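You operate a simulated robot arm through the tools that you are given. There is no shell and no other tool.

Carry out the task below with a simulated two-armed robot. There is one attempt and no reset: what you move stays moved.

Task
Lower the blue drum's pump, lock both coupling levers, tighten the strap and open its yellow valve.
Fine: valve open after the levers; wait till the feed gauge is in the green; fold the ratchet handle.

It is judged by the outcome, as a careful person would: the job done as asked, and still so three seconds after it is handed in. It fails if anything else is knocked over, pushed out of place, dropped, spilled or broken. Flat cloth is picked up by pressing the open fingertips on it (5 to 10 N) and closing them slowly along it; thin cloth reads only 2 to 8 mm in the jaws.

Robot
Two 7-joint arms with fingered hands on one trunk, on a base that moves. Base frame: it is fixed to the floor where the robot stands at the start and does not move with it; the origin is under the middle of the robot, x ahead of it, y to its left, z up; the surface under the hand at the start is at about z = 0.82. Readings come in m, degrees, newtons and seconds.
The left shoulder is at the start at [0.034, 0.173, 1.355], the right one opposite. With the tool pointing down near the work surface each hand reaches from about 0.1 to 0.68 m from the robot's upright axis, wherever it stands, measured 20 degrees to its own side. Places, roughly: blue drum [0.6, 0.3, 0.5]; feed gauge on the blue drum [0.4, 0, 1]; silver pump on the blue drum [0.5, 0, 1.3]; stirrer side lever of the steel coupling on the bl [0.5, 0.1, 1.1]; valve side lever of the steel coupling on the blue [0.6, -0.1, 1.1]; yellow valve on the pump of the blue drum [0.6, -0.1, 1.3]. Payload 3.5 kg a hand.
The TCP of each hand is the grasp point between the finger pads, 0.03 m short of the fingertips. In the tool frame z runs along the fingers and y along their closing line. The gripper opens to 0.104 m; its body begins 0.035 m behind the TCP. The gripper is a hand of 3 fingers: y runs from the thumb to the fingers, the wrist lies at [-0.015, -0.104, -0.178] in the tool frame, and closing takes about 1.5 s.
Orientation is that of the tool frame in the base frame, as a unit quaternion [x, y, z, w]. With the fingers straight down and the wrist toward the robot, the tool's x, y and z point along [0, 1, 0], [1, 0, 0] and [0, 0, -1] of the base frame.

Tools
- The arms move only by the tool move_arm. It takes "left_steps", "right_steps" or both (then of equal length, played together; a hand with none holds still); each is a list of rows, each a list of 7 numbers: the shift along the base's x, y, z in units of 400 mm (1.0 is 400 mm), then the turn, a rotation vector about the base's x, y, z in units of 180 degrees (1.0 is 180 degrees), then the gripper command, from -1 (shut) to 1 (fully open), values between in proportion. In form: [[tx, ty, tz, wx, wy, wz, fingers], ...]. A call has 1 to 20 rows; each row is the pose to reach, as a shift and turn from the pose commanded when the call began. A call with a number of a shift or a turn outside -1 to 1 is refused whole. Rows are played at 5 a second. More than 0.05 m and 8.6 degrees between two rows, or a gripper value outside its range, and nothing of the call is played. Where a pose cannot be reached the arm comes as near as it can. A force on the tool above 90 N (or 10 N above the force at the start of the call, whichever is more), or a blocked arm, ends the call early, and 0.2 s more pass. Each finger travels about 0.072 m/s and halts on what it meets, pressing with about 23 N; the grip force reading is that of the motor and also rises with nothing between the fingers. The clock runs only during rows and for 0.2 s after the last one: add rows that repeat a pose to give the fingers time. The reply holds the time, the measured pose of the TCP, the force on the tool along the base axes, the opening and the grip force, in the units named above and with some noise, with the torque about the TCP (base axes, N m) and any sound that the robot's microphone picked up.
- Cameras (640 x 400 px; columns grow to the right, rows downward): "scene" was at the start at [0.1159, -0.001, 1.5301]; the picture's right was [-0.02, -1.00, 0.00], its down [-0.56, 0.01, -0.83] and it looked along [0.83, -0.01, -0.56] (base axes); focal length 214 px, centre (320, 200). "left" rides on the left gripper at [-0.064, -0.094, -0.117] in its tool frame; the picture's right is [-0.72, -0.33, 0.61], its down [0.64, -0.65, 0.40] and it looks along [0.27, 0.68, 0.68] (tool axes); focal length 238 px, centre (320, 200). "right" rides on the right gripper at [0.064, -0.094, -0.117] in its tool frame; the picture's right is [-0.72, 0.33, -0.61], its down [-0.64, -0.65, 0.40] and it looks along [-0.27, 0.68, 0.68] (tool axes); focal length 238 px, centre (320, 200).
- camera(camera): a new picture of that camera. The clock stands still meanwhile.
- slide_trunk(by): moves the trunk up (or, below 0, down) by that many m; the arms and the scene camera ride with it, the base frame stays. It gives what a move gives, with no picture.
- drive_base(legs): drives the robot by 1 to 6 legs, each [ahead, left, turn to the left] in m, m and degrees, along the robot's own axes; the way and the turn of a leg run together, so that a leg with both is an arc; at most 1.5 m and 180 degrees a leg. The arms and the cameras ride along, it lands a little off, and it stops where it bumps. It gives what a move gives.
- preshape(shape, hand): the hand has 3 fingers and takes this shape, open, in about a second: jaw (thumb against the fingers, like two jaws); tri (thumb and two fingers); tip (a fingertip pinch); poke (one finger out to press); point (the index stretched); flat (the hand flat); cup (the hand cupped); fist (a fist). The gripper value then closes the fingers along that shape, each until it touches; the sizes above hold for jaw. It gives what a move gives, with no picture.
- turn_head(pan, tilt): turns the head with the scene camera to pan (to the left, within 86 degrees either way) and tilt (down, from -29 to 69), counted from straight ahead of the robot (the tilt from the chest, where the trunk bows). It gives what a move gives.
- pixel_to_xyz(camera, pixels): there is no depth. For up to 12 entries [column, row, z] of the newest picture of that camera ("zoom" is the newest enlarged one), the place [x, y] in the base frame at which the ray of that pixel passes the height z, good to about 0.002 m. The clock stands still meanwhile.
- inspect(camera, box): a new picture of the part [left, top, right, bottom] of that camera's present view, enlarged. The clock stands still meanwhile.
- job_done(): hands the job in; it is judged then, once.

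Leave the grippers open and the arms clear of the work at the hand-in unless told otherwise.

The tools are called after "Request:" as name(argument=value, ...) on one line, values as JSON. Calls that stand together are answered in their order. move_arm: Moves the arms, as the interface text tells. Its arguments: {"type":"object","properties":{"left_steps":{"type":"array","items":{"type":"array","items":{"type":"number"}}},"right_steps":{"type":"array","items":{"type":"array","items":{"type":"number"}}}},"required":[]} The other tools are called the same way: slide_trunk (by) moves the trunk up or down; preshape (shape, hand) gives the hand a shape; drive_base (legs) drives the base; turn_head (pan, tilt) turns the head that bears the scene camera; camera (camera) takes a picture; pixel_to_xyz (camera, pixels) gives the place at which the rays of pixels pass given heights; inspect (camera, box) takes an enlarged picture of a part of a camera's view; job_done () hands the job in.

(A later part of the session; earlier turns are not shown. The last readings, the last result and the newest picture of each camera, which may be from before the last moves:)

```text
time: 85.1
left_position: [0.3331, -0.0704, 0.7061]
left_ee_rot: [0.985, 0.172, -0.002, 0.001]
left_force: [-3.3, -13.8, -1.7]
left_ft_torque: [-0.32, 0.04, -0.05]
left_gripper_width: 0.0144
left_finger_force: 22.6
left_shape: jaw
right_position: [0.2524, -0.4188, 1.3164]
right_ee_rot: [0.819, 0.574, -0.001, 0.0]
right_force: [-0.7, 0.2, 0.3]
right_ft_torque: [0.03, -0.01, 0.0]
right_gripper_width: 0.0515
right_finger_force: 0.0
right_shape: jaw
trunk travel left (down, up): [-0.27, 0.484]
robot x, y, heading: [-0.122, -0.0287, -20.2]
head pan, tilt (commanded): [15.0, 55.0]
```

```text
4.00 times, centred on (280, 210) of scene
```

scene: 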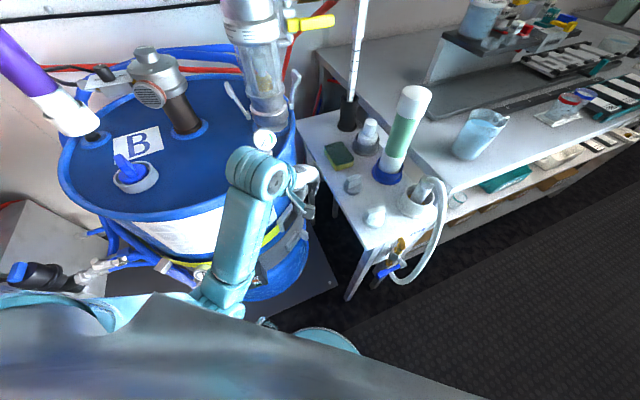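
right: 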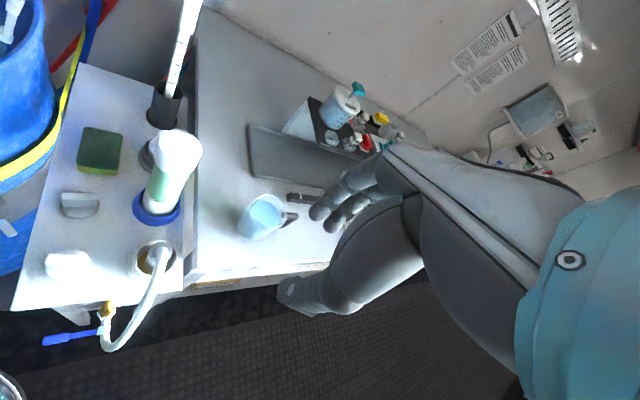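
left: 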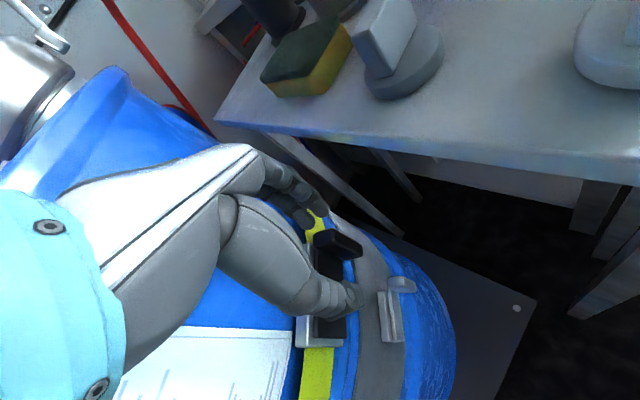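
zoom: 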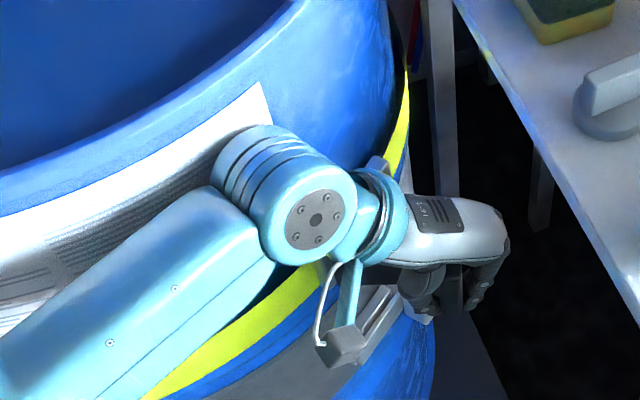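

The stroke is smooth; the handle stands about 60° open. I'll swing it back in along the same arc to about 5° and note the force and any sound.

Request:
move_arm(left_steps=[[0.0214, -0.0038, 0, 0, 0, 0.0278, -1], [0.043, -0.0057, 0, 0, 0, 0.0556, -1], [0.0647, -0.0057, 0, 0, 0, 0.0833, -1], [0.0863, -0.0038, 0, 0, 0, 0.1111, -1], [0.1077, 0.0, 0, 0, 0, 0.1389, -1], [0.1287, 0.0056, 0, 0, 0, 0.1667, -1], [0.149, 0.013, 0, 0, 0, 0.1944, -1], [0.1687, 0.0222, 0, 0, 0, 0.2222, -1], [0.1875, 0.033, 0, 0, 0, 0.25, -1], [0.2053, 0.0455, 0, 0, 0, 0.2778, -1], [0.2219, 0.0594, 0, 0, 0, 0.3056, -1], [0.2219, 0.0594, 0, 0, 0, 0.3056, -1]])

Request:
inspect(camera="left", box=[240, 150, 420, 330])

Request:
inspect(camera="scene", box=[200, 140, 330, 260])

```text
time: 87.7
left_position: [0.4215, -0.0434, 0.706]
left_ee_rot: [0.793, 0.61, -0.002, 0.0]
left_force: [-0.8, 2.3, -6.7]
left_ft_torque: [-0.04, -0.14, -0.08]
left_gripper_width: 0.0145
left_finger_force: 23.1
left_shape: jaw
right_position: [0.2534, -0.4174, 1.3165]
right_ee_rot: [0.819, 0.574, 0.0, -0.001]
right_force: [-0.8, 0.4, -0.4]
right_ft_torque: [-0.01, -0.05, 0.0]
right_gripper_width: 0.0517
right_finger_force: 0.0
right_shape: jaw
trunk travel left (down, up): [-0.27, 0.484]
robot x, y, heading: [-0.1246, -0.0244, -20.1]
head pan, tilt (commanded): [15.0, 55.0]
```

```text
2.22 times, centred on (330, 240) of left
```

zoom: 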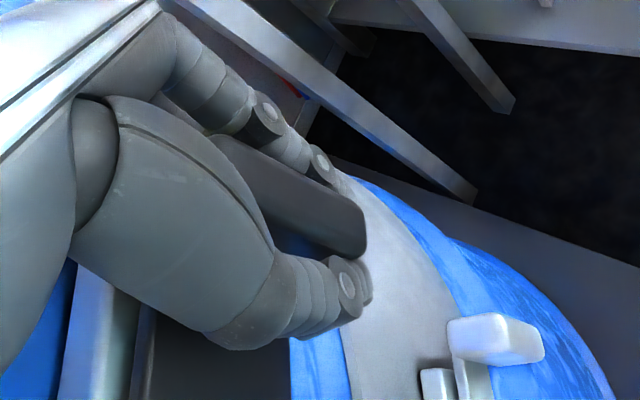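

```text
3.33 times, centred on (265, 200) of scene
```

zoom: 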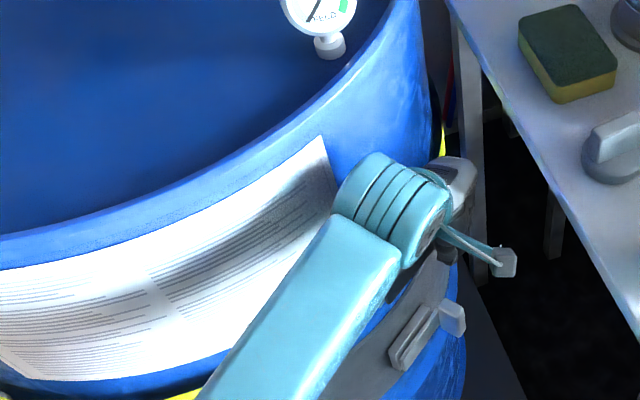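

One stroke done with little force and no reported sound. I'll look at the strap as a whole to see whether it changed.

Request:
turn_head(pan=25, tilt=50)

Request:
camera(camera="scene")

Request:
camera(camera="left")

```text
time: 88.4
left_position: [0.422, -0.045, 0.7063]
left_ee_rot: [0.794, 0.609, -0.002, 0.0]
left_force: [-1.6, 2.6, -9.6]
left_ft_torque: [0.01, -0.06, -0.05]
left_gripper_width: 0.0147
left_finger_force: 23.4
left_shape: jaw
right_position: [0.254, -0.4171, 1.3174]
right_ee_rot: [0.818, 0.575, 0.0, 0.0]
right_force: [0.2, -0.4, 0.1]
right_ft_torque: [0.01, -0.02, -0.01]
right_gripper_width: 0.0516
right_finger_force: 0.1
right_shape: jaw
trunk travel left (down, up): [-0.27, 0.484]
robot x, y, heading: [-0.1267, -0.0243, -20.1]
head pan, tilt (commanded): [25.0, 50.0]
```

```text
taken
```

scene: 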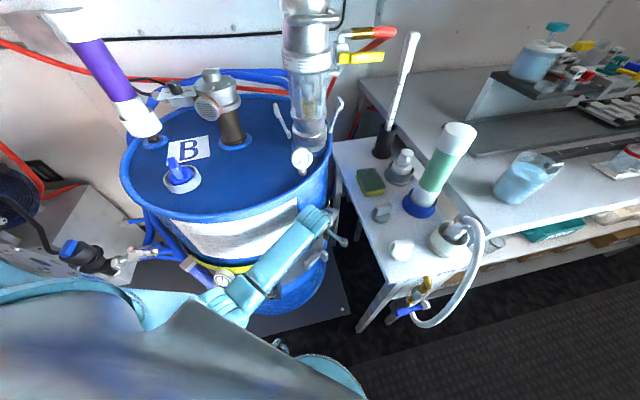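

```text
taken
```

left: 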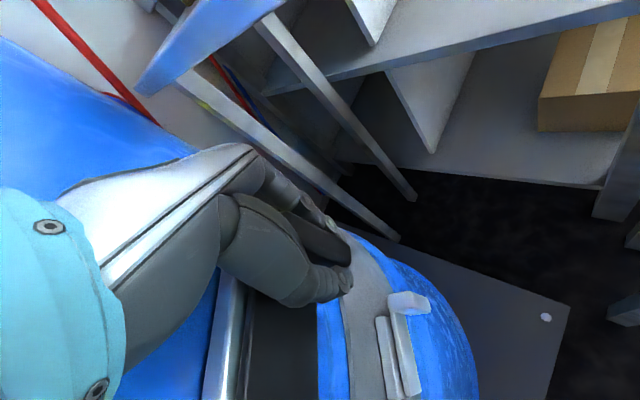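

I'll enlarge the strap in the front to see if it lies tight.

Request:
inspect(camera="scene", box=[130, 200, 290, 320])

Request:
inspect(camera="scene", box=[270, 150, 370, 280])

```text
3.33 times, centred on (210, 260) of scene
```

zoom: 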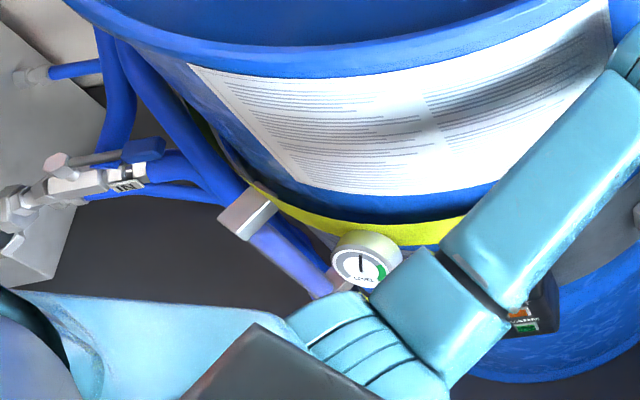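

```text
3.08 times, centred on (320, 215) of scene
```

zoom: 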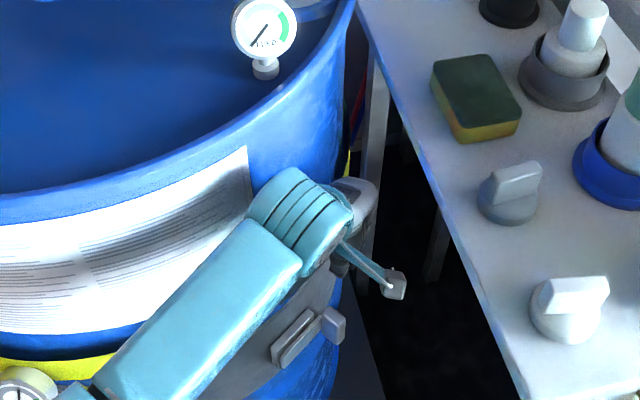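

No visible change in the strap from that short free stroke. Perhaps the ratchet needs a wider swing, so I'll open it again on the same arc to about 80°, watching for resistance.

Request:
move_arm(left_steps=[[-0.0166, -0.014, 0, 0, 0, -0.0278, -1], [-0.0344, -0.0264, 0, 0, 0, -0.0556, -1], [-0.0532, -0.0372, 0, 0, 0, -0.0833, -1], [-0.0729, -0.0464, 0, 0, 0, -0.1111, -1], [-0.0933, -0.0538, 0, 0, 0, -0.1389, -1], [-0.1142, -0.0595, 0, 0, 0, -0.1667, -1], [-0.1356, -0.0632, 0, 0, 0, -0.1944, -1], [-0.1572, -0.0651, 0, 0, 0, -0.2222, -1], [-0.1789, -0.0651, 0, 0, 0, -0.25, -1], [-0.2005, -0.0632, 0, 0, 0, -0.2778, -1], [-0.2219, -0.0594, 0, 0, 0, -0.3056, -1], [-0.2429, -0.0538, 0, 0, 0, -0.32, -1], [-0.2633, -0.0464, 0, 0, 0, -0.335, -1], [-0.2829, -0.0372, 0, 0, 0, -0.35, -1], [-0.3017, -0.0264, 0, 0, 0, -0.361, -1]])

Request:
inspect(camera="left", box=[240, 150, 420, 330])

Request:
inspect(camera="scene", box=[230, 160, 370, 280])

```text
time: 91.6
left_position: [0.301, -0.0566, 0.7051]
left_ee_rot: [0.996, 0.086, -0.003, -0.001]
left_force: [-2.3, -6.2, -6.2]
left_ft_torque: [-0.28, 0.13, -0.12]
left_gripper_width: 0.0139
left_finger_force: 22.9
left_shape: jaw
right_position: [0.2521, -0.4182, 1.3174]
right_ee_rot: [0.819, 0.574, 0.0, 0.0]
right_force: [0.2, 1.0, 0.1]
right_ft_torque: [-0.02, 0.03, 0.01]
right_gripper_width: 0.0517
right_finger_force: 0.0
right_shape: jaw
trunk travel left (down, up): [-0.27, 0.484]
robot x, y, heading: [-0.125, -0.0262, -20.0]
head pan, tilt (commanded): [25.0, 50.0]
```

```text
2.22 times, centred on (330, 240) of left
```

zoom: 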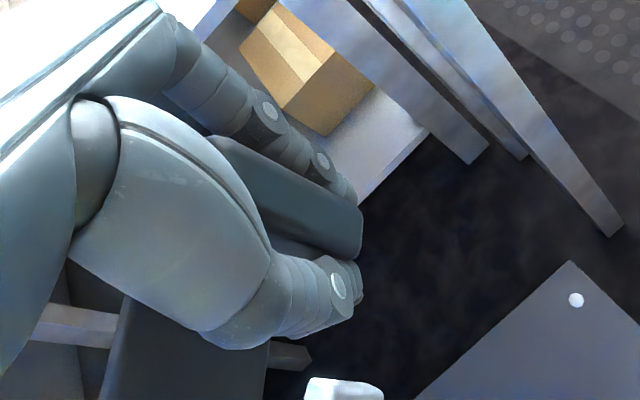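

```text
3.33 times, centred on (300, 220) of scene
```

zoom: 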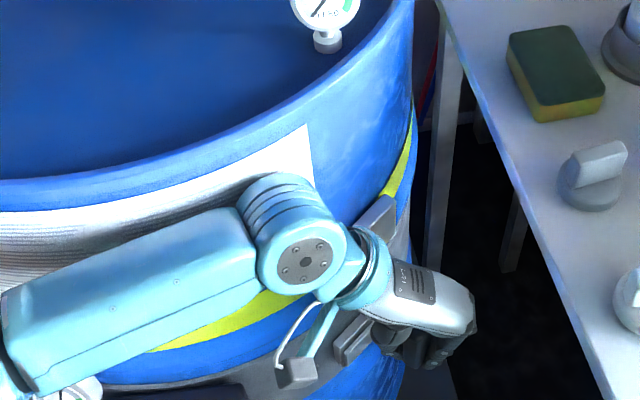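

Still free at about 80°. I'll go on opening slowly to about 100° with the same hand yaw, looking for an end or resistance.

Request:
move_arm(left_steps=[[-0.0178, 0.0125, 0, 0, 0, 0.0, -1], [-0.0344, 0.0264, 0, 0, 0, 0.0, -1], [-0.0497, 0.0418, 0, 0, 0, 0.0, -1], [-0.0637, 0.0584, 0, 0, 0, 0.0, -1], [-0.0637, 0.0584, 0, 0, 0, 0.0, -1]])

Request:
inspect(camera="left", box=[240, 150, 420, 330])

Request:
inspect(camera="scene", box=[200, 160, 370, 290])

```text
time: 92.8
left_position: [0.2739, -0.0354, 0.7066]
left_ee_rot: [0.996, 0.086, -0.003, 0.0]
left_force: [3.6, -16.8, -13.1]
left_ft_torque: [-0.13, 0.14, -0.21]
left_gripper_width: 0.0095
left_finger_force: 22.9
left_shape: jaw
right_position: [0.2545, -0.4177, 1.3157]
right_ee_rot: [0.819, 0.573, -0.002, 0.0]
right_force: [0.3, -0.5, 0.5]
right_ft_torque: [0.01, 0.01, 0.03]
right_gripper_width: 0.0515
right_finger_force: 0.1
right_shape: jaw
trunk travel left (down, up): [-0.27, 0.484]
robot x, y, heading: [-0.1255, -0.0225, -20.2]
head pan, tilt (commanded): [25.0, 50.0]
```

```text
2.22 times, centred on (330, 240) of left
```

zoom: 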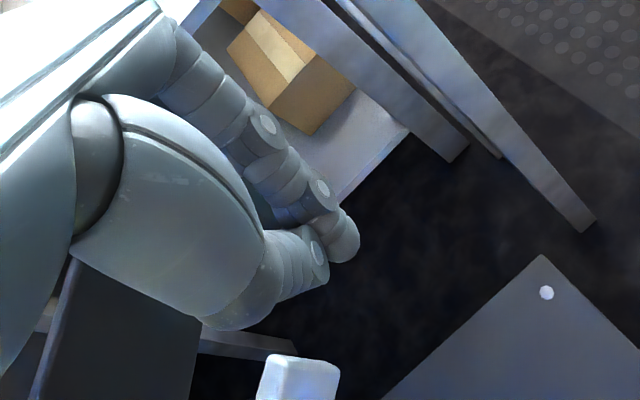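

```text
3.08 times, centred on (285, 225) of scene
```

zoom: 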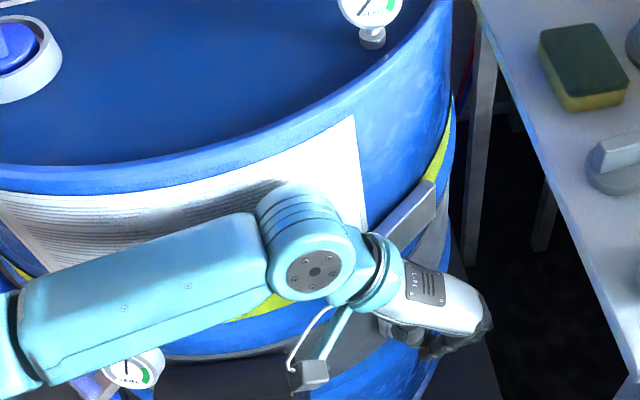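

The pinch slipped (width 9.5 mm) because the handle seems to end near 85–90°. I'll open the fingers a bit and look at where the grip is.

Request:
move_arm(left_steps=[[0, 0, 0, 0, 0, 0, -0.3], [0, 0, 0, 0, 0, 0, 0.1], [0, 0, 0, 0, 0, 0, 0.1], [0, 0, 0.0, 0, 0, 0, 0.1], [0, 0, 0.0, 0, 0, 0, 0.1]])

Request:
inspect(camera="left", box=[220, 130, 420, 350])

```text
time: 94.0
left_position: [0.2766, -0.0348, 0.7088]
left_ee_rot: [0.996, 0.088, -0.002, 0.0]
left_force: [-0.1, 0.2, -0.2]
left_ft_torque: [-0.01, 0.0, 0.0]
left_gripper_width: 0.0565
left_finger_force: 0.2
left_shape: jaw
right_position: [0.2525, -0.416, 1.317]
right_ee_rot: [0.819, 0.574, 0.0, 0.0]
right_force: [0.2, -0.8, -0.6]
right_ft_torque: [0.0, 0.04, -0.01]
right_gripper_width: 0.0517
right_finger_force: 0.0
right_shape: jaw
trunk travel left (down, up): [-0.27, 0.484]
robot x, y, heading: [-0.1249, -0.0274, -19.9]
head pan, tilt (commanded): [25.0, 50.0]
```

```text
1.82 times, centred on (320, 240) of left
```

zoom: 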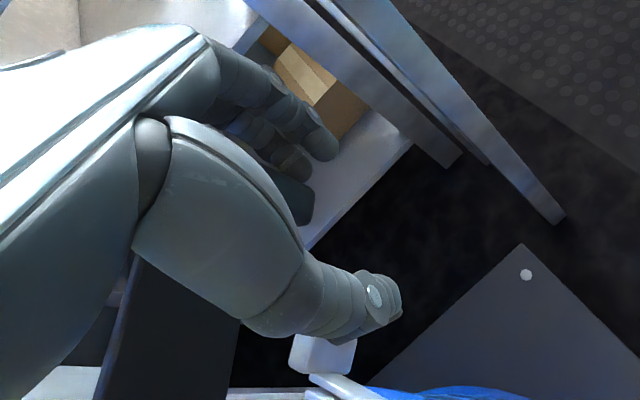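

The grip is now beside the fingertips (zoom (290,195)). I'll lift the hand above the grip, turn it to yaw -30° and look down on the handle from there.

Request:
move_arm(left_steps=[[0, 0, 0.08, 0, 0, 0, 0.15], [0, 0, 0.16, 0, 0, 0, 0.15], [0, 0, 0.24, 0, 0, 0.02, 0.15], [0, -0.005, 0.24, 0, 0, 0.065, 0.15], [0.0, -0.01, 0.24, 0, 0, 0.11, 0.15], [0.005, -0.02, 0.24, 0, 0, 0.155, 0.15], [0.01, -0.03, 0.24, 0, 0, 0.2, 0.15], [0.02, -0.04, 0.24, 0, 0, 0.24, 0.15], [0.025, -0.04, 0.24, 0, 0, 0.278, 0.15], [0.025, -0.04, 0.24, 0, 0, 0.278, 0.15]])

Request:
camera(camera="left")

Request:
inspect(camera="scene", box=[200, 160, 370, 290])

```text
time: 96.2
left_position: [0.2854, -0.0494, 0.8044]
left_ee_rot: [0.865, 0.501, -0.002, 0.001]
left_force: [-0.5, -0.3, -0.8]
left_ft_torque: [-0.02, 0.03, 0.03]
left_gripper_width: 0.0596
left_finger_force: 0.1
left_shape: jaw
right_position: [0.2534, -0.4169, 1.3169]
right_ee_rot: [0.819, 0.574, 0.0, 0.001]
right_force: [-0.9, -0.1, 0.5]
right_ft_torque: [0.02, -0.05, 0.01]
right_gripper_width: 0.0516
right_finger_force: 0.1
right_shape: jaw
trunk travel left (down, up): [-0.27, 0.484]
robot x, y, heading: [-0.1248, -0.0218, -20.2]
head pan, tilt (commanded): [25.0, 50.0]
```

```text
taken
```

left: 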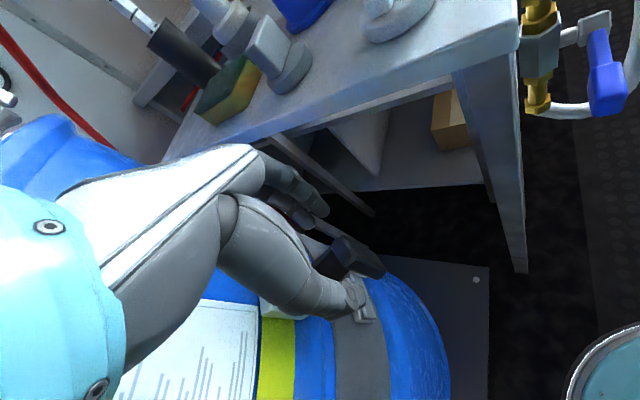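

```text
3.08 times, centred on (285, 225) of scene
```

zoom: 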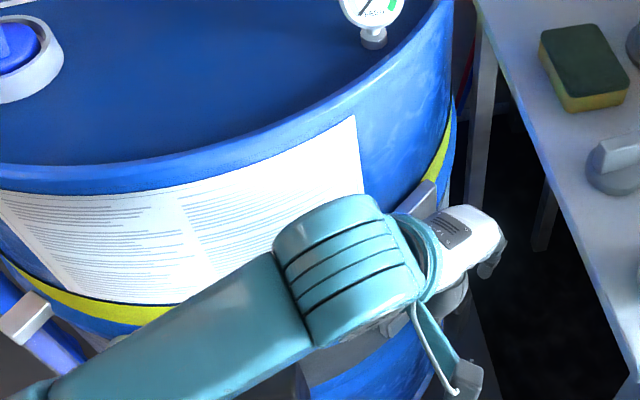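

The strap now runs right below the label at (100,310), while before there was a dark gap, so the stroke has taken up slack. I'll enlarge the strap and the handle.

Request:
inspect(camera="scene", box=[130, 190, 290, 310])

Request:
inspect(camera="left", box=[270, 200, 410, 350])

```text
3.33 times, centred on (210, 250) of scene
```

zoom: 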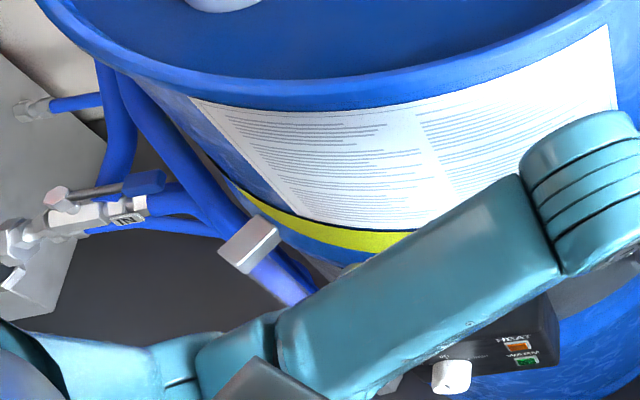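

```text
2.67 times, centred on (340, 275) of left
```

zoom: 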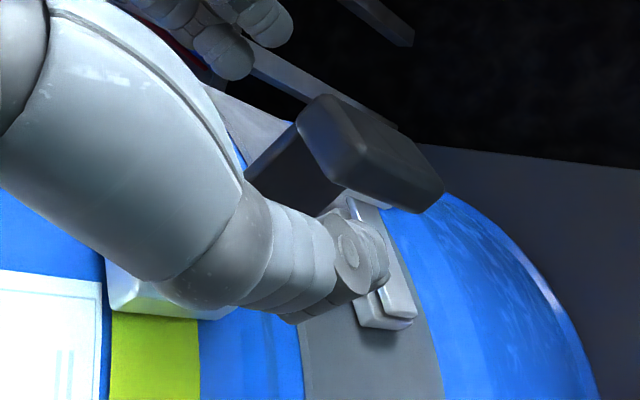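

The slack is visibly taken up. The handle now rests partly open, so I'll find the grip's current position from this view (top face at zoom (330,135)).

Request:
pixel_to_xyz(camera="zoom", pixels=[[330, 135, 0.73], [330, 135, 0.72], [372, 155, 0.7], [372, 155, 0.71], [300, 140, 0.73], [325, 97, 0.73], [345, 185, 0.73]])

```text
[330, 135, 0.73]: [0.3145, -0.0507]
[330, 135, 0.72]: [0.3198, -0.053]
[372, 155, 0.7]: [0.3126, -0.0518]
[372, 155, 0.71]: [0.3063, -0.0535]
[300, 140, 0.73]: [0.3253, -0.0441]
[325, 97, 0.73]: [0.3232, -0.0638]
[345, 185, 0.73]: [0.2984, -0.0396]
```

The grip is at about [0.313,-0.052], i.e. the handle stands near 75°. I'll set the fingers around it: yaw -17°, over the grip, then down to z 0.71 with the fingers on the inner side and the thumb outside.

Request:
move_arm(left_steps=[[0.025, -0.003, 0, 0, 0, 0.03, 0.15], [0.05, -0.005, 0, 0, 0, 0.06, 0.15], [0.069, -0.0065, -0.01, 0, 0, 0.0722, 0.15], [0.069, -0.0065, -0.08, 0, 0, 0.0722, 0.15], [0.069, -0.0065, -0.15, 0, 0, 0.0722, 0.15], [0.069, -0.0065, -0.2, 0, 0, 0.0722, 0.15], [0.069, -0.0065, -0.235, 0, 0, 0.0722, 0.15], [0.069, -0.0065, -0.235, 0, 0, 0.0722, 0.15]])

Request:
inspect(camera="left", box=[240, 150, 420, 330])

Request:
inspect(camera="scene", box=[200, 160, 370, 290])

```text
time: 98.0
left_position: [0.3123, -0.0533, 0.7074]
left_ee_rot: [0.804, 0.595, -0.001, 0.001]
left_force: [0.8, -0.1, 0.0]
left_ft_torque: [0.02, -0.05, 0.03]
left_gripper_width: 0.0593
left_finger_force: 0.2
left_shape: jaw
right_position: [0.2528, -0.4173, 1.3167]
right_ee_rot: [0.819, 0.574, 0.001, 0.0]
right_force: [0.7, 0.5, 0.2]
right_ft_torque: [-0.02, 0.0, 0.01]
right_gripper_width: 0.0518
right_finger_force: 0.0
right_shape: jaw
trunk travel left (down, up): [-0.27, 0.484]
robot x, y, heading: [-0.1243, -0.0272, -19.8]
head pan, tilt (commanded): [25.0, 50.0]
```

```text
2.22 times, centred on (330, 240) of left
```

zoom: 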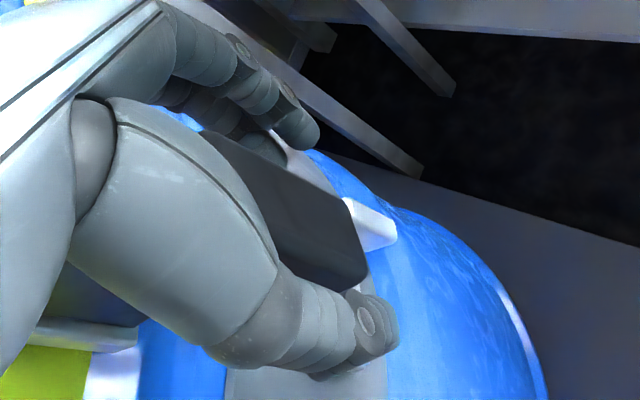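

```text
3.08 times, centred on (285, 225) of scene
```

zoom: 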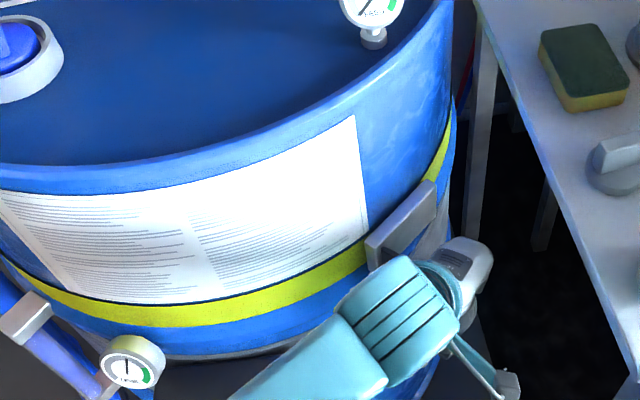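

Now it's plain: the strap runs flush right below the label all along the front, and the grip is between thumb and fingers. I'll close on the grip and make a closing half-stroke to about 30°, then open again to feel whether it resists.

Request:
move_arm(left_steps=[[0, 0, 0, 0, 0, 0, -0.3], [0, 0, 0, 0, 0, 0, -1], [0, 0, 0, 0, 0, 0, -1], [0, 0, 0, 0, 0, 0, -1], [0.0177, -0.0082, 0, 0, 0, 0.0278, -1], [0.0361, -0.0149, 0, 0, 0, 0.0556, -1], [0.0549, -0.0199, 0, 0, 0, 0.0833, -1], [0.0742, -0.0233, 0, 0, 0, 0.1111, -1], [0.0936, -0.0249, 0, 0, 0, 0.1389, -1], [0.1131, -0.0249, 0, 0, 0, 0.1667, -1], [0.1326, -0.0231, 0, 0, 0, 0.1944, -1], [0.1518, -0.0197, 0, 0, 0, 0.2222, -1], [0.1706, -0.0146, 0, 0, 0, 0.25, -1], [0.1706, -0.0146, 0, 0, 0, 0.25, -1]])

Request:
inspect(camera="left", box=[240, 150, 420, 330])

Request:
inspect(camera="scene", box=[200, 160, 370, 290])

```text
time: 100.2
left_position: [0.3646, -0.0179, 0.6942]
left_ee_rot: [0.667, 0.742, 0.062, -0.018]
left_force: [-27.5, -35.8, 7.4]
left_ft_torque: [0.59, -0.59, -0.64]
left_gripper_width: 0.0144
left_finger_force: 23.2
left_shape: jaw
right_position: [0.2479, -0.4198, 1.3168]
right_ee_rot: [0.82, 0.572, 0.001, 0.001]
right_force: [-1.0, 1.4, -0.4]
right_ft_torque: [-0.03, 0.02, -0.05]
right_gripper_width: 0.0517
right_finger_force: 0.1
right_shape: jaw
trunk travel left (down, up): [-0.27, 0.484]
robot x, y, heading: [-0.1235, -0.0284, -20.5]
head pan, tilt (commanded): [25.0, 50.0]
stopped in row 10 (left hand): the arm was blocked; the commanded pose is now the measured one
```

```text
2.22 times, centred on (330, 240) of left
```

zoom: 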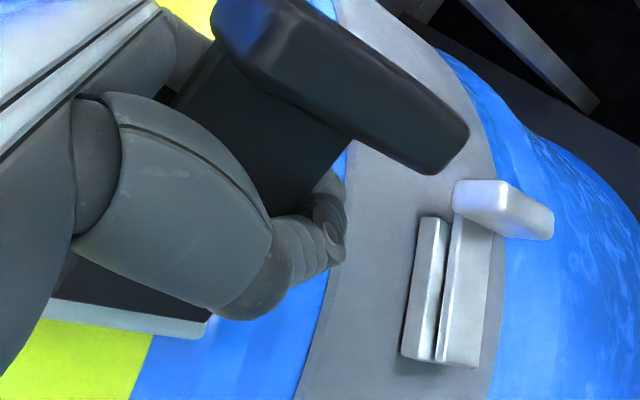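

```text
3.08 times, centred on (285, 225) of scene
```

zoom: 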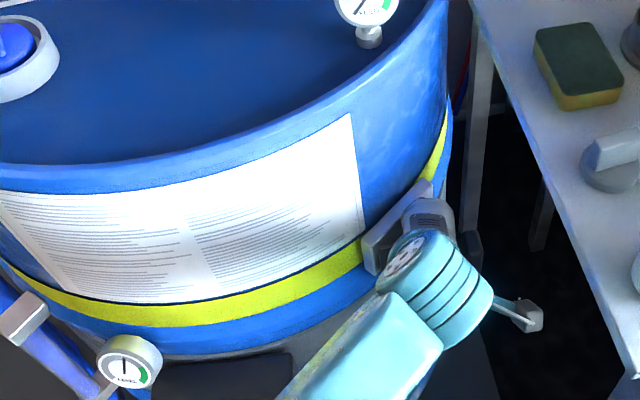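

The fingers slipped off the grip and pinched the thinner plate nearer the hinge (width 14 mm), then were blocked against the frame. I'll open and lift straight out.

Request:
move_arm(left_steps=[[0, 0, 0, 0, 0, 0, -0.5], [0, 0, 0, 0, 0, 0, 0.0], [-0.005, -0.01, 0.0, 0, 0, 0, 0.0], [-0.005, -0.01, 0.05, 0, 0, 0, 0.0], [-0.005, -0.01, 0.12, 0, 0, 0, 0.0], [-0.005, -0.01, 0.2, 0, 0, 0, 0.0], [-0.005, -0.01, 0.28, 0, 0, 0, 0.0]])

Request:
camera(camera="left")

Request:
inspect(camera="scene", box=[200, 160, 370, 290])

```text
time: 101.2
left_position: [0.3609, -0.0173, 0.6968]
left_ee_rot: [0.676, 0.734, 0.065, -0.031]
left_force: [-30.9, -38.0, -9.4]
left_ft_torque: [0.45, -0.03, -1.19]
left_gripper_width: 0.0429
left_finger_force: 0.2
left_shape: jaw
right_position: [0.2444, -0.424, 1.3172]
right_ee_rot: [0.821, 0.571, 0.002, 0.002]
right_force: [-0.1, 0.5, 0.1]
right_ft_torque: [-0.04, -0.05, -0.01]
right_gripper_width: 0.0516
right_finger_force: 0.0
right_shape: jaw
trunk travel left (down, up): [-0.27, 0.484]
robot x, y, heading: [-0.1243, -0.0248, -20.5]
head pan, tilt (commanded): [25.0, 50.0]
stopped in row 4 (left hand): the force on the tool passed its limit at 97 N (the readings are from after the stop); the commanded pose is now the measured one
```

```text
taken
```

left: 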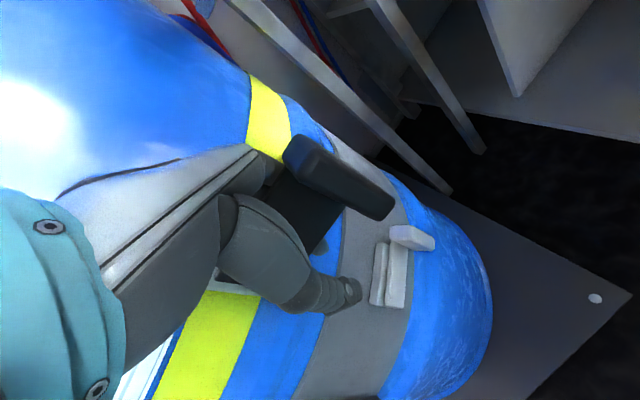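

```text
3.08 times, centred on (285, 225) of scene
```

zoom: 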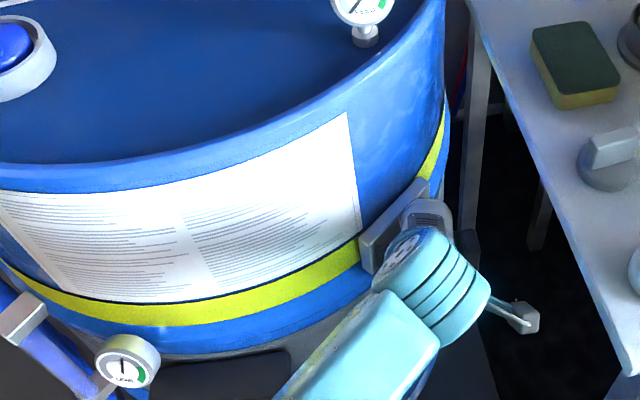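

The hand is pressed outward (-31,-38 N) by the frame and cannot lift yet. I'll first move it outward by about 2.5 cm to unload (the handle swings along freely), then lift.

Request:
move_arm(left_steps=[[-0.013, -0.021, 0, 0, 0, 0, 0.0], [-0.026, -0.042, 0, 0, 0, 0, 0.0], [-0.04, -0.063, 0, 0, 0, 0, 0.0], [-0.04, -0.063, 0, 0, 0, 0, 0.0]])

Request:
camera(camera="left")

```text
time: 102.2
left_position: [0.364, -0.0139, 0.6962]
left_ee_rot: [0.676, 0.729, 0.101, -0.037]
left_force: [-49.1, -69.4, -17.2]
left_ft_torque: [0.91, -0.09, -2.24]
left_gripper_width: 0.0423
left_finger_force: 0.0
left_shape: jaw
right_position: [0.2449, -0.4277, 1.3159]
right_ee_rot: [0.821, 0.571, 0.003, 0.0]
right_force: [-0.3, 0.7, -0.9]
right_ft_torque: [0.01, 0.0, 0.03]
right_gripper_width: 0.0516
right_finger_force: 0.1
right_shape: jaw
trunk travel left (down, up): [-0.27, 0.484]
robot x, y, heading: [-0.1241, -0.0254, -20.1]
head pan, tilt (commanded): [25.0, 50.0]
```

```text
taken
```

left: 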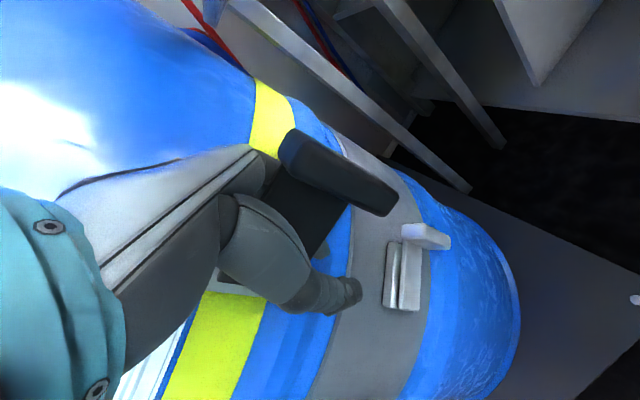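

Forces rose instead (-49,-69 N), so opening the fingers pressed them against the drum behind the plate. I'll close the fingers partly again (about 26 mm) without moving and re-read the force.

Request:
move_arm(left_steps=[[0, 0, 0, 0, 0, 0, -0.5], [0, 0, 0, 0, 0, 0, -0.5], [0, 0, 0, 0, 0, 0, -0.5]])

Request:
inspect(camera="left", box=[200, 100, 420, 330])

Request:
inspect(camera="scene", box=[290, 190, 370, 260])

```text
time: 103.0
left_position: [0.3642, -0.0129, 0.6957]
left_ee_rot: [0.678, 0.727, 0.103, -0.037]
left_force: [-26.3, -71.2, -14.2]
left_ft_torque: [0.95, 0.08, -2.41]
left_gripper_width: 0.0227
left_finger_force: 0.0
left_shape: jaw
right_position: [0.2468, -0.4279, 1.3157]
right_ee_rot: [0.821, 0.572, 0.002, -0.002]
right_force: [-0.5, 0.8, -0.5]
right_ft_torque: [0.0, 0.01, -0.02]
right_gripper_width: 0.0518
right_finger_force: 0.2
right_shape: jaw
trunk travel left (down, up): [-0.27, 0.484]
robot x, y, heading: [-0.1245, -0.0258, -20.5]
head pan, tilt (commanded): [25.0, 50.0]
```

```text
1.74 times, centred on (310, 215) of left
```

zoom: 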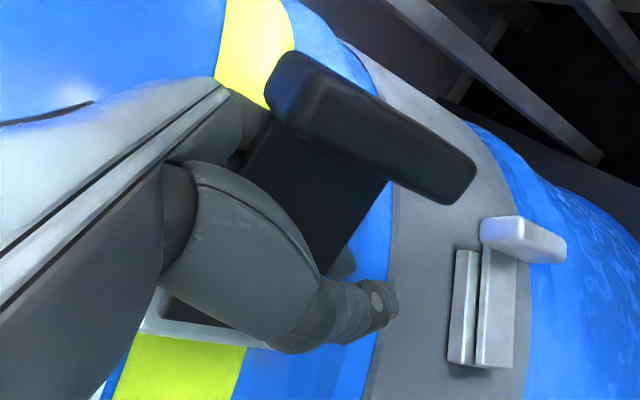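

```text
5.71 times, centred on (330, 225) of scene
```

zoom: 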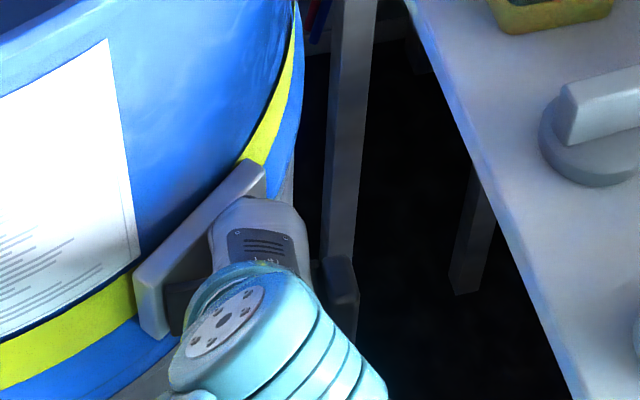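

The contact works out to be the knuckles pressing on the ratchet frame at about [0.405,0,0.71]; the arm itself keeps pushing inward. I'll relieve it by shifting the whole base 3 cm to the robot's right, which is almost straight outward from the drum.

Request:
drive_base(legs=[[-0.005, -0.03, 0]])

Request:
inspect(camera="left", box=[200, 100, 420, 330])

Request:
inspect(camera="scene", box=[200, 160, 370, 290])

```text
time: 103.8
left_position: [0.3509, -0.0219, 0.6944]
left_ee_rot: [0.667, 0.735, 0.113, -0.045]
left_force: [-0.8, 0.3, 0.9]
left_ft_torque: [0.0, 0.01, 0.02]
left_gripper_width: 0.0261
left_finger_force: 0.0
left_shape: jaw
right_position: [0.2348, -0.447, 1.3167]
right_ee_rot: [0.82, 0.572, 0.0, 0.0]
right_force: [-0.3, 0.5, 0.0]
right_ft_torque: [0.04, 0.01, 0.01]
right_gripper_width: 0.0514
right_finger_force: 0.0
right_shape: jaw
trunk travel left (down, up): [-0.27, 0.484]
robot x, y, heading: [-0.1364, -0.0506, -20.0]
head pan, tilt (commanded): [25.0, 50.0]
```

```text
1.74 times, centred on (310, 215) of left
```

zoom: 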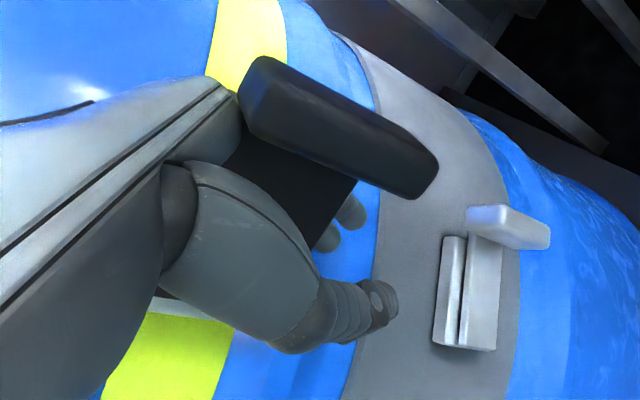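

```text
3.08 times, centred on (285, 225) of scene
```

zoom: 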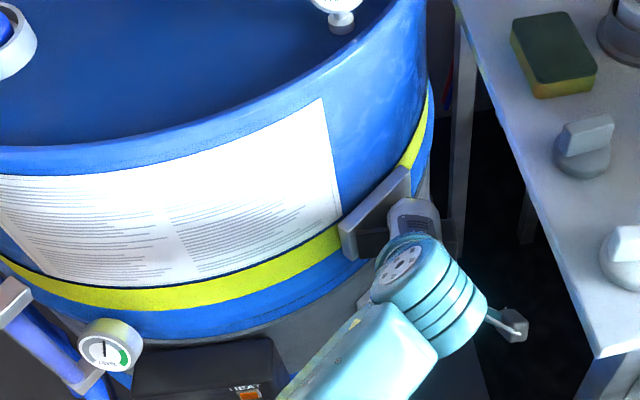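

Forces are back to zero, and the fingers sit loosely around the handle plate. I'll lift straight up with the trunk by 0.11 m.

Request:
slide_trunk(by=0.11)

Request:
camera(camera="left")

Request:
inspect(camera="scene", box=[200, 160, 370, 290])

```text
time: 104.5
left_position: [0.3566, -0.0086, 0.7297]
left_ee_rot: [0.686, 0.713, 0.136, -0.053]
left_force: [-28.2, -40.6, -4.1]
left_ft_torque: [0.66, -0.31, -1.4]
left_gripper_width: 0.0224
left_finger_force: 0.1
left_shape: jaw
right_position: [0.2256, -0.4499, 1.3624]
right_ee_rot: [0.821, 0.571, 0.002, 0.003]
right_force: [0.6, 0.2, -0.3]
right_ft_torque: [-0.03, 0.0, -0.01]
right_gripper_width: 0.0517
right_finger_force: 0.2
right_shape: jaw
trunk travel left (down, up): [-0.311, 0.443]
robot x, y, heading: [-0.1371, -0.0555, -20.5]
head pan, tilt (commanded): [25.0, 50.0]
stopped: the force on the tool passed its limit at 98 N (the readings are from after the stop); the commanded pose is now the measured one
```

```text
taken
```

left: 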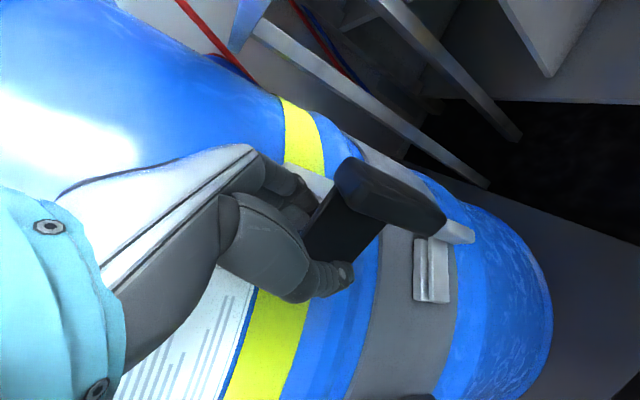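

```text
3.08 times, centred on (285, 225) of scene
```

zoom: 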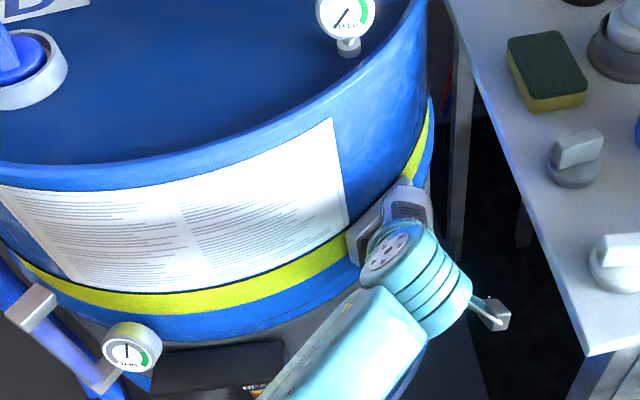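

Lifting presses again: the drum's upper section overhangs the strap groove, so the fingers behind the plate are caught under it. I'll lower back 4 cm, then swing outward with the base before lifting.

Request:
slide_trunk(by=-0.041)

Request:
drive_base(legs=[[0, -0.025, 0]])

Request:
inspect(camera="left", box=[200, 100, 420, 330])

```text
time: 104.9
left_position: [0.361, -0.0103, 0.7294]
left_ee_rot: [0.698, 0.699, 0.152, -0.045]
left_force: [-43.6, -42.3, 9.1]
left_ft_torque: [0.8, -1.02, -1.08]
left_gripper_width: 0.0212
left_finger_force: 0.1
left_shape: jaw
right_position: [0.2243, -0.4509, 1.3565]
right_ee_rot: [0.822, 0.569, 0.002, 0.003]
right_force: [-0.3, 1.4, 0.7]
right_ft_torque: [-0.08, 0.05, -0.02]
right_gripper_width: 0.0516
right_finger_force: 0.0
right_shape: jaw
trunk travel left (down, up): [-0.306, 0.448]
robot x, y, heading: [-0.1416, -0.0505, -20.8]
head pan, tilt (commanded): [25.0, 50.0]
stopped: the force on the tool passed its limit at 107 N (the readings are from after the stop); the commanded pose is now the measured one
```

```text
time: 105.7
left_position: [0.3558, -0.0215, 0.7272]
left_ee_rot: [0.692, 0.704, 0.155, -0.051]
left_force: [0.1, 0.1, 0.4]
left_ft_torque: [0.02, 0.0, 0.02]
left_gripper_width: 0.0259
left_finger_force: 0.0
left_shape: jaw
right_position: [0.2202, -0.4728, 1.3546]
right_ee_rot: [0.821, 0.57, 0.001, 0.001]
right_force: [-0.2, 0.3, -0.3]
right_ft_torque: [0.01, 0.02, 0.03]
right_gripper_width: 0.0517
right_finger_force: 0.0
right_shape: jaw
trunk travel left (down, up): [-0.306, 0.448]
robot x, y, heading: [-0.1485, -0.0789, -20.5]
head pan, tilt (commanded): [25.0, 50.0]
```

```text
1.74 times, centred on (310, 215) of left
```

zoom: 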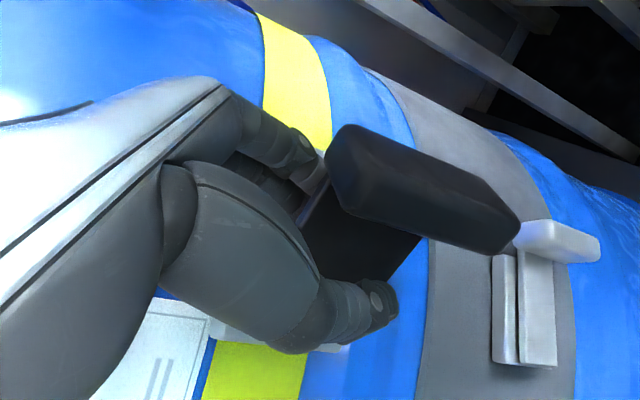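

Unloaded again; the inner finger is now visible near the frame's top at zoom (300,150). I'll swing outward 2.5 cm more and then lift.

Request:
drive_base(legs=[[0, -0.025, 0]])

Request:
inspect(camera="left", box=[200, 100, 420, 330])

```text
time: 106.5
left_position: [0.3472, -0.0441, 0.7262]
left_ee_rot: [0.691, 0.704, 0.156, -0.052]
left_force: [-0.2, -0.9, 0.3]
left_ft_torque: [0.0, 0.01, 0.0]
left_gripper_width: 0.0259
left_finger_force: 0.0
left_shape: jaw
right_position: [0.2117, -0.4963, 1.3542]
right_ee_rot: [0.822, 0.57, 0.001, 0.001]
right_force: [0.5, -0.8, 0.1]
right_ft_torque: [0.01, -0.02, -0.01]
right_gripper_width: 0.0516
right_finger_force: 0.2
right_shape: jaw
trunk travel left (down, up): [-0.306, 0.448]
robot x, y, heading: [-0.155, -0.0966, -20.7]
head pan, tilt (commanded): [25.0, 50.0]
```

```text
1.74 times, centred on (310, 215) of left
```

zoom: 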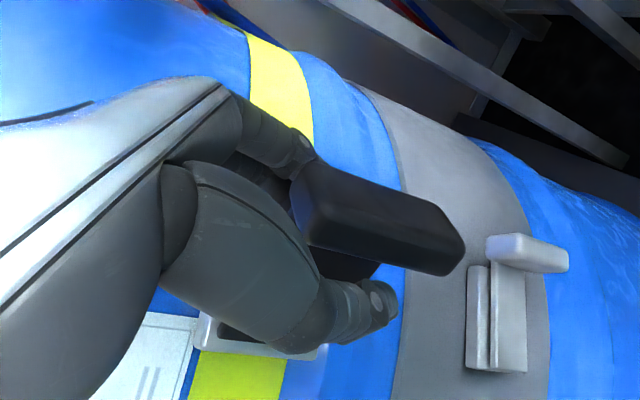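

The hand is free and outside the overhang now. I'll lift with the trunk by 0.08 m.

Request:
slide_trunk(by=0.08)

Request:
camera(camera="left")

Request:
inspect(camera="scene", box=[200, 160, 370, 290])

```text
time: 107.6
left_position: [0.3583, 0.0048, 0.8017]
left_ee_rot: [0.701, 0.676, 0.212, -0.08]
left_force: [-24.7, -33.8, -5.7]
left_ft_torque: [0.37, -0.09, -1.02]
left_gripper_width: 0.0224
left_finger_force: 0.0
left_shape: jaw
right_position: [0.2058, -0.5002, 1.4367]
right_ee_rot: [0.823, 0.568, 0.003, 0.003]
right_force: [0.6, 0.0, 0.5]
right_ft_torque: [-0.02, 0.0, 0.02]
right_gripper_width: 0.0516
right_finger_force: 0.1
right_shape: jaw
trunk travel left (down, up): [-0.386, 0.368]
robot x, y, heading: [-0.1529, -0.1006, -21.0]
head pan, tilt (commanded): [25.0, 50.0]
stopped: the arm was blocked; the commanded pose is now the measured one
```

```text
taken
```

left: 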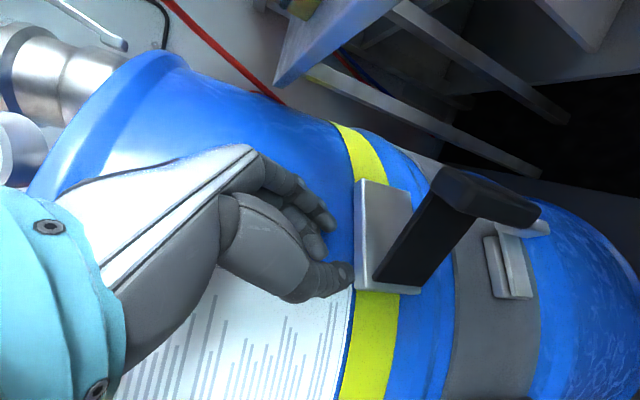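

```text
3.08 times, centred on (285, 225) of scene
```

zoom: 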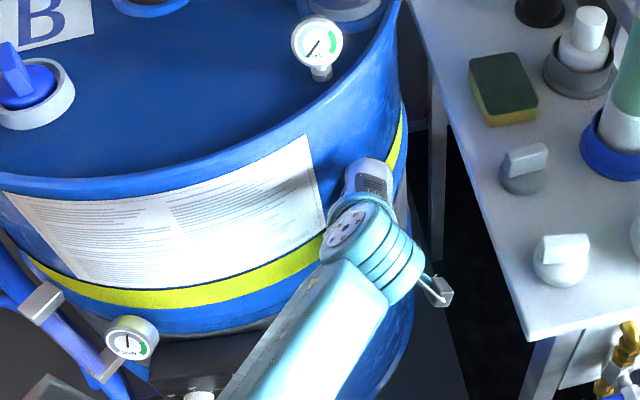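

The hand is out above the ratchet but leans on the drum with (-25,-34) N; each lift swings it inward, so perhaps the elbow is hampered somewhere. I'll first move it outward with the base 4 cm, then look at the arm.

Request:
drive_base(legs=[[-0.02, -0.04, 0]])

Request:
turn_head(pan=20, tilt=62)

Request:
camera(camera="scene")

Request:
camera(camera="left")

```text
time: 108.5
left_position: [0.3281, -0.016, 0.8024]
left_ee_rot: [0.695, 0.681, 0.215, -0.085]
left_force: [-0.2, -0.4, -0.5]
left_ft_torque: [0.02, -0.01, 0.0]
left_gripper_width: 0.0257
left_finger_force: 0.0
left_shape: jaw
right_position: [0.1776, -0.5264, 1.4366]
right_ee_rot: [0.822, 0.569, 0.002, 0.003]
right_force: [-0.6, 0.6, 0.5]
right_ft_torque: [-0.01, -0.03, 0.03]
right_gripper_width: 0.0518
right_finger_force: 0.1
right_shape: jaw
trunk travel left (down, up): [-0.386, 0.368]
robot x, y, heading: [-0.1884, -0.1306, -20.9]
head pan, tilt (commanded): [25.0, 50.0]
```

```text
time: 109.2
left_position: [0.33, -0.0158, 0.801]
left_ee_rot: [0.695, 0.681, 0.214, -0.085]
left_force: [-0.2, 0.4, 0.2]
left_ft_torque: [-0.02, 0.01, -0.02]
left_gripper_width: 0.0262
left_finger_force: 0.1
left_shape: jaw
right_position: [0.1785, -0.5246, 1.4354]
right_ee_rot: [0.822, 0.57, 0.002, 0.003]
right_force: [0.6, 0.0, -0.1]
right_ft_torque: [-0.01, 0.0, 0.05]
right_gripper_width: 0.0514
right_finger_force: 0.0
right_shape: jaw
trunk travel left (down, up): [-0.386, 0.368]
robot x, y, heading: [-0.1916, -0.126, -20.5]
head pan, tilt (commanded): [20.0, 62.0]
```

```text
taken
```

scene: 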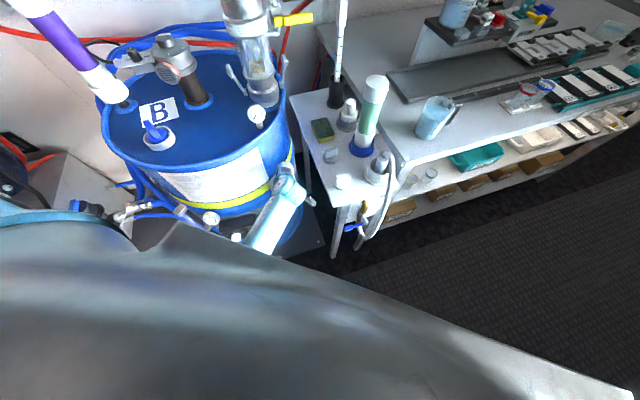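

```text
taken
```

left: 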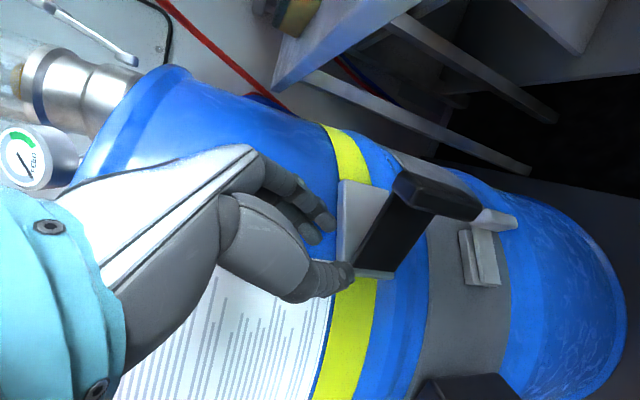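

The hand is free above the ratchet now; the handle stands partly open and the strap lies flush. I'll locate the grip (top face at left-view (408,185)) and enlarge the strap to judge its tightness.

Request:
pixel_to_xyz(camera="left", pixels=[[408, 185, 0.73], [440, 198, 0.7], [475, 212, 0.67], [365, 265, 0.7], [345, 190, 0.73]])

Request:
inspect(camera="left", box=[300, 100, 520, 300])

Request:
inspect(camera="scene", box=[130, 130, 330, 260])

```text
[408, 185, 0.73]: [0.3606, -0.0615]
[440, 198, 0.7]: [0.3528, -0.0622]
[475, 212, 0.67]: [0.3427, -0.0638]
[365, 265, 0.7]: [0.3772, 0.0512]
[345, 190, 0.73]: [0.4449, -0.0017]
```

```text
2.00 times, centred on (410, 200) of left
```

zoom: 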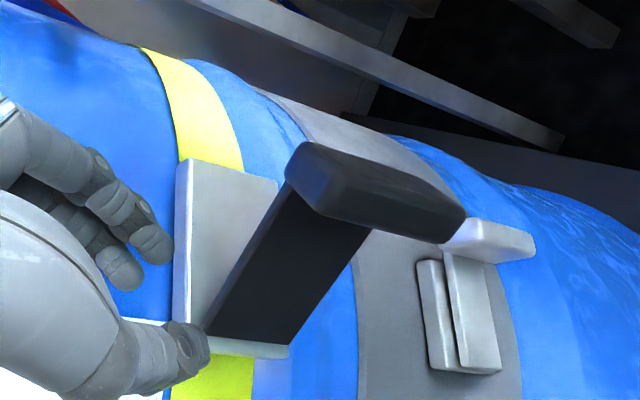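

```text
3.08 times, centred on (230, 195) of scene
```

zoom: 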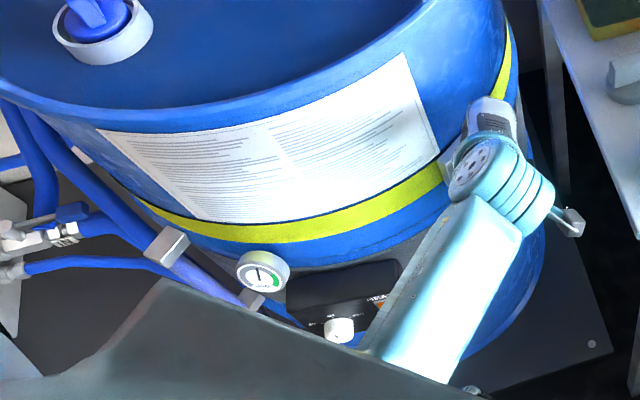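

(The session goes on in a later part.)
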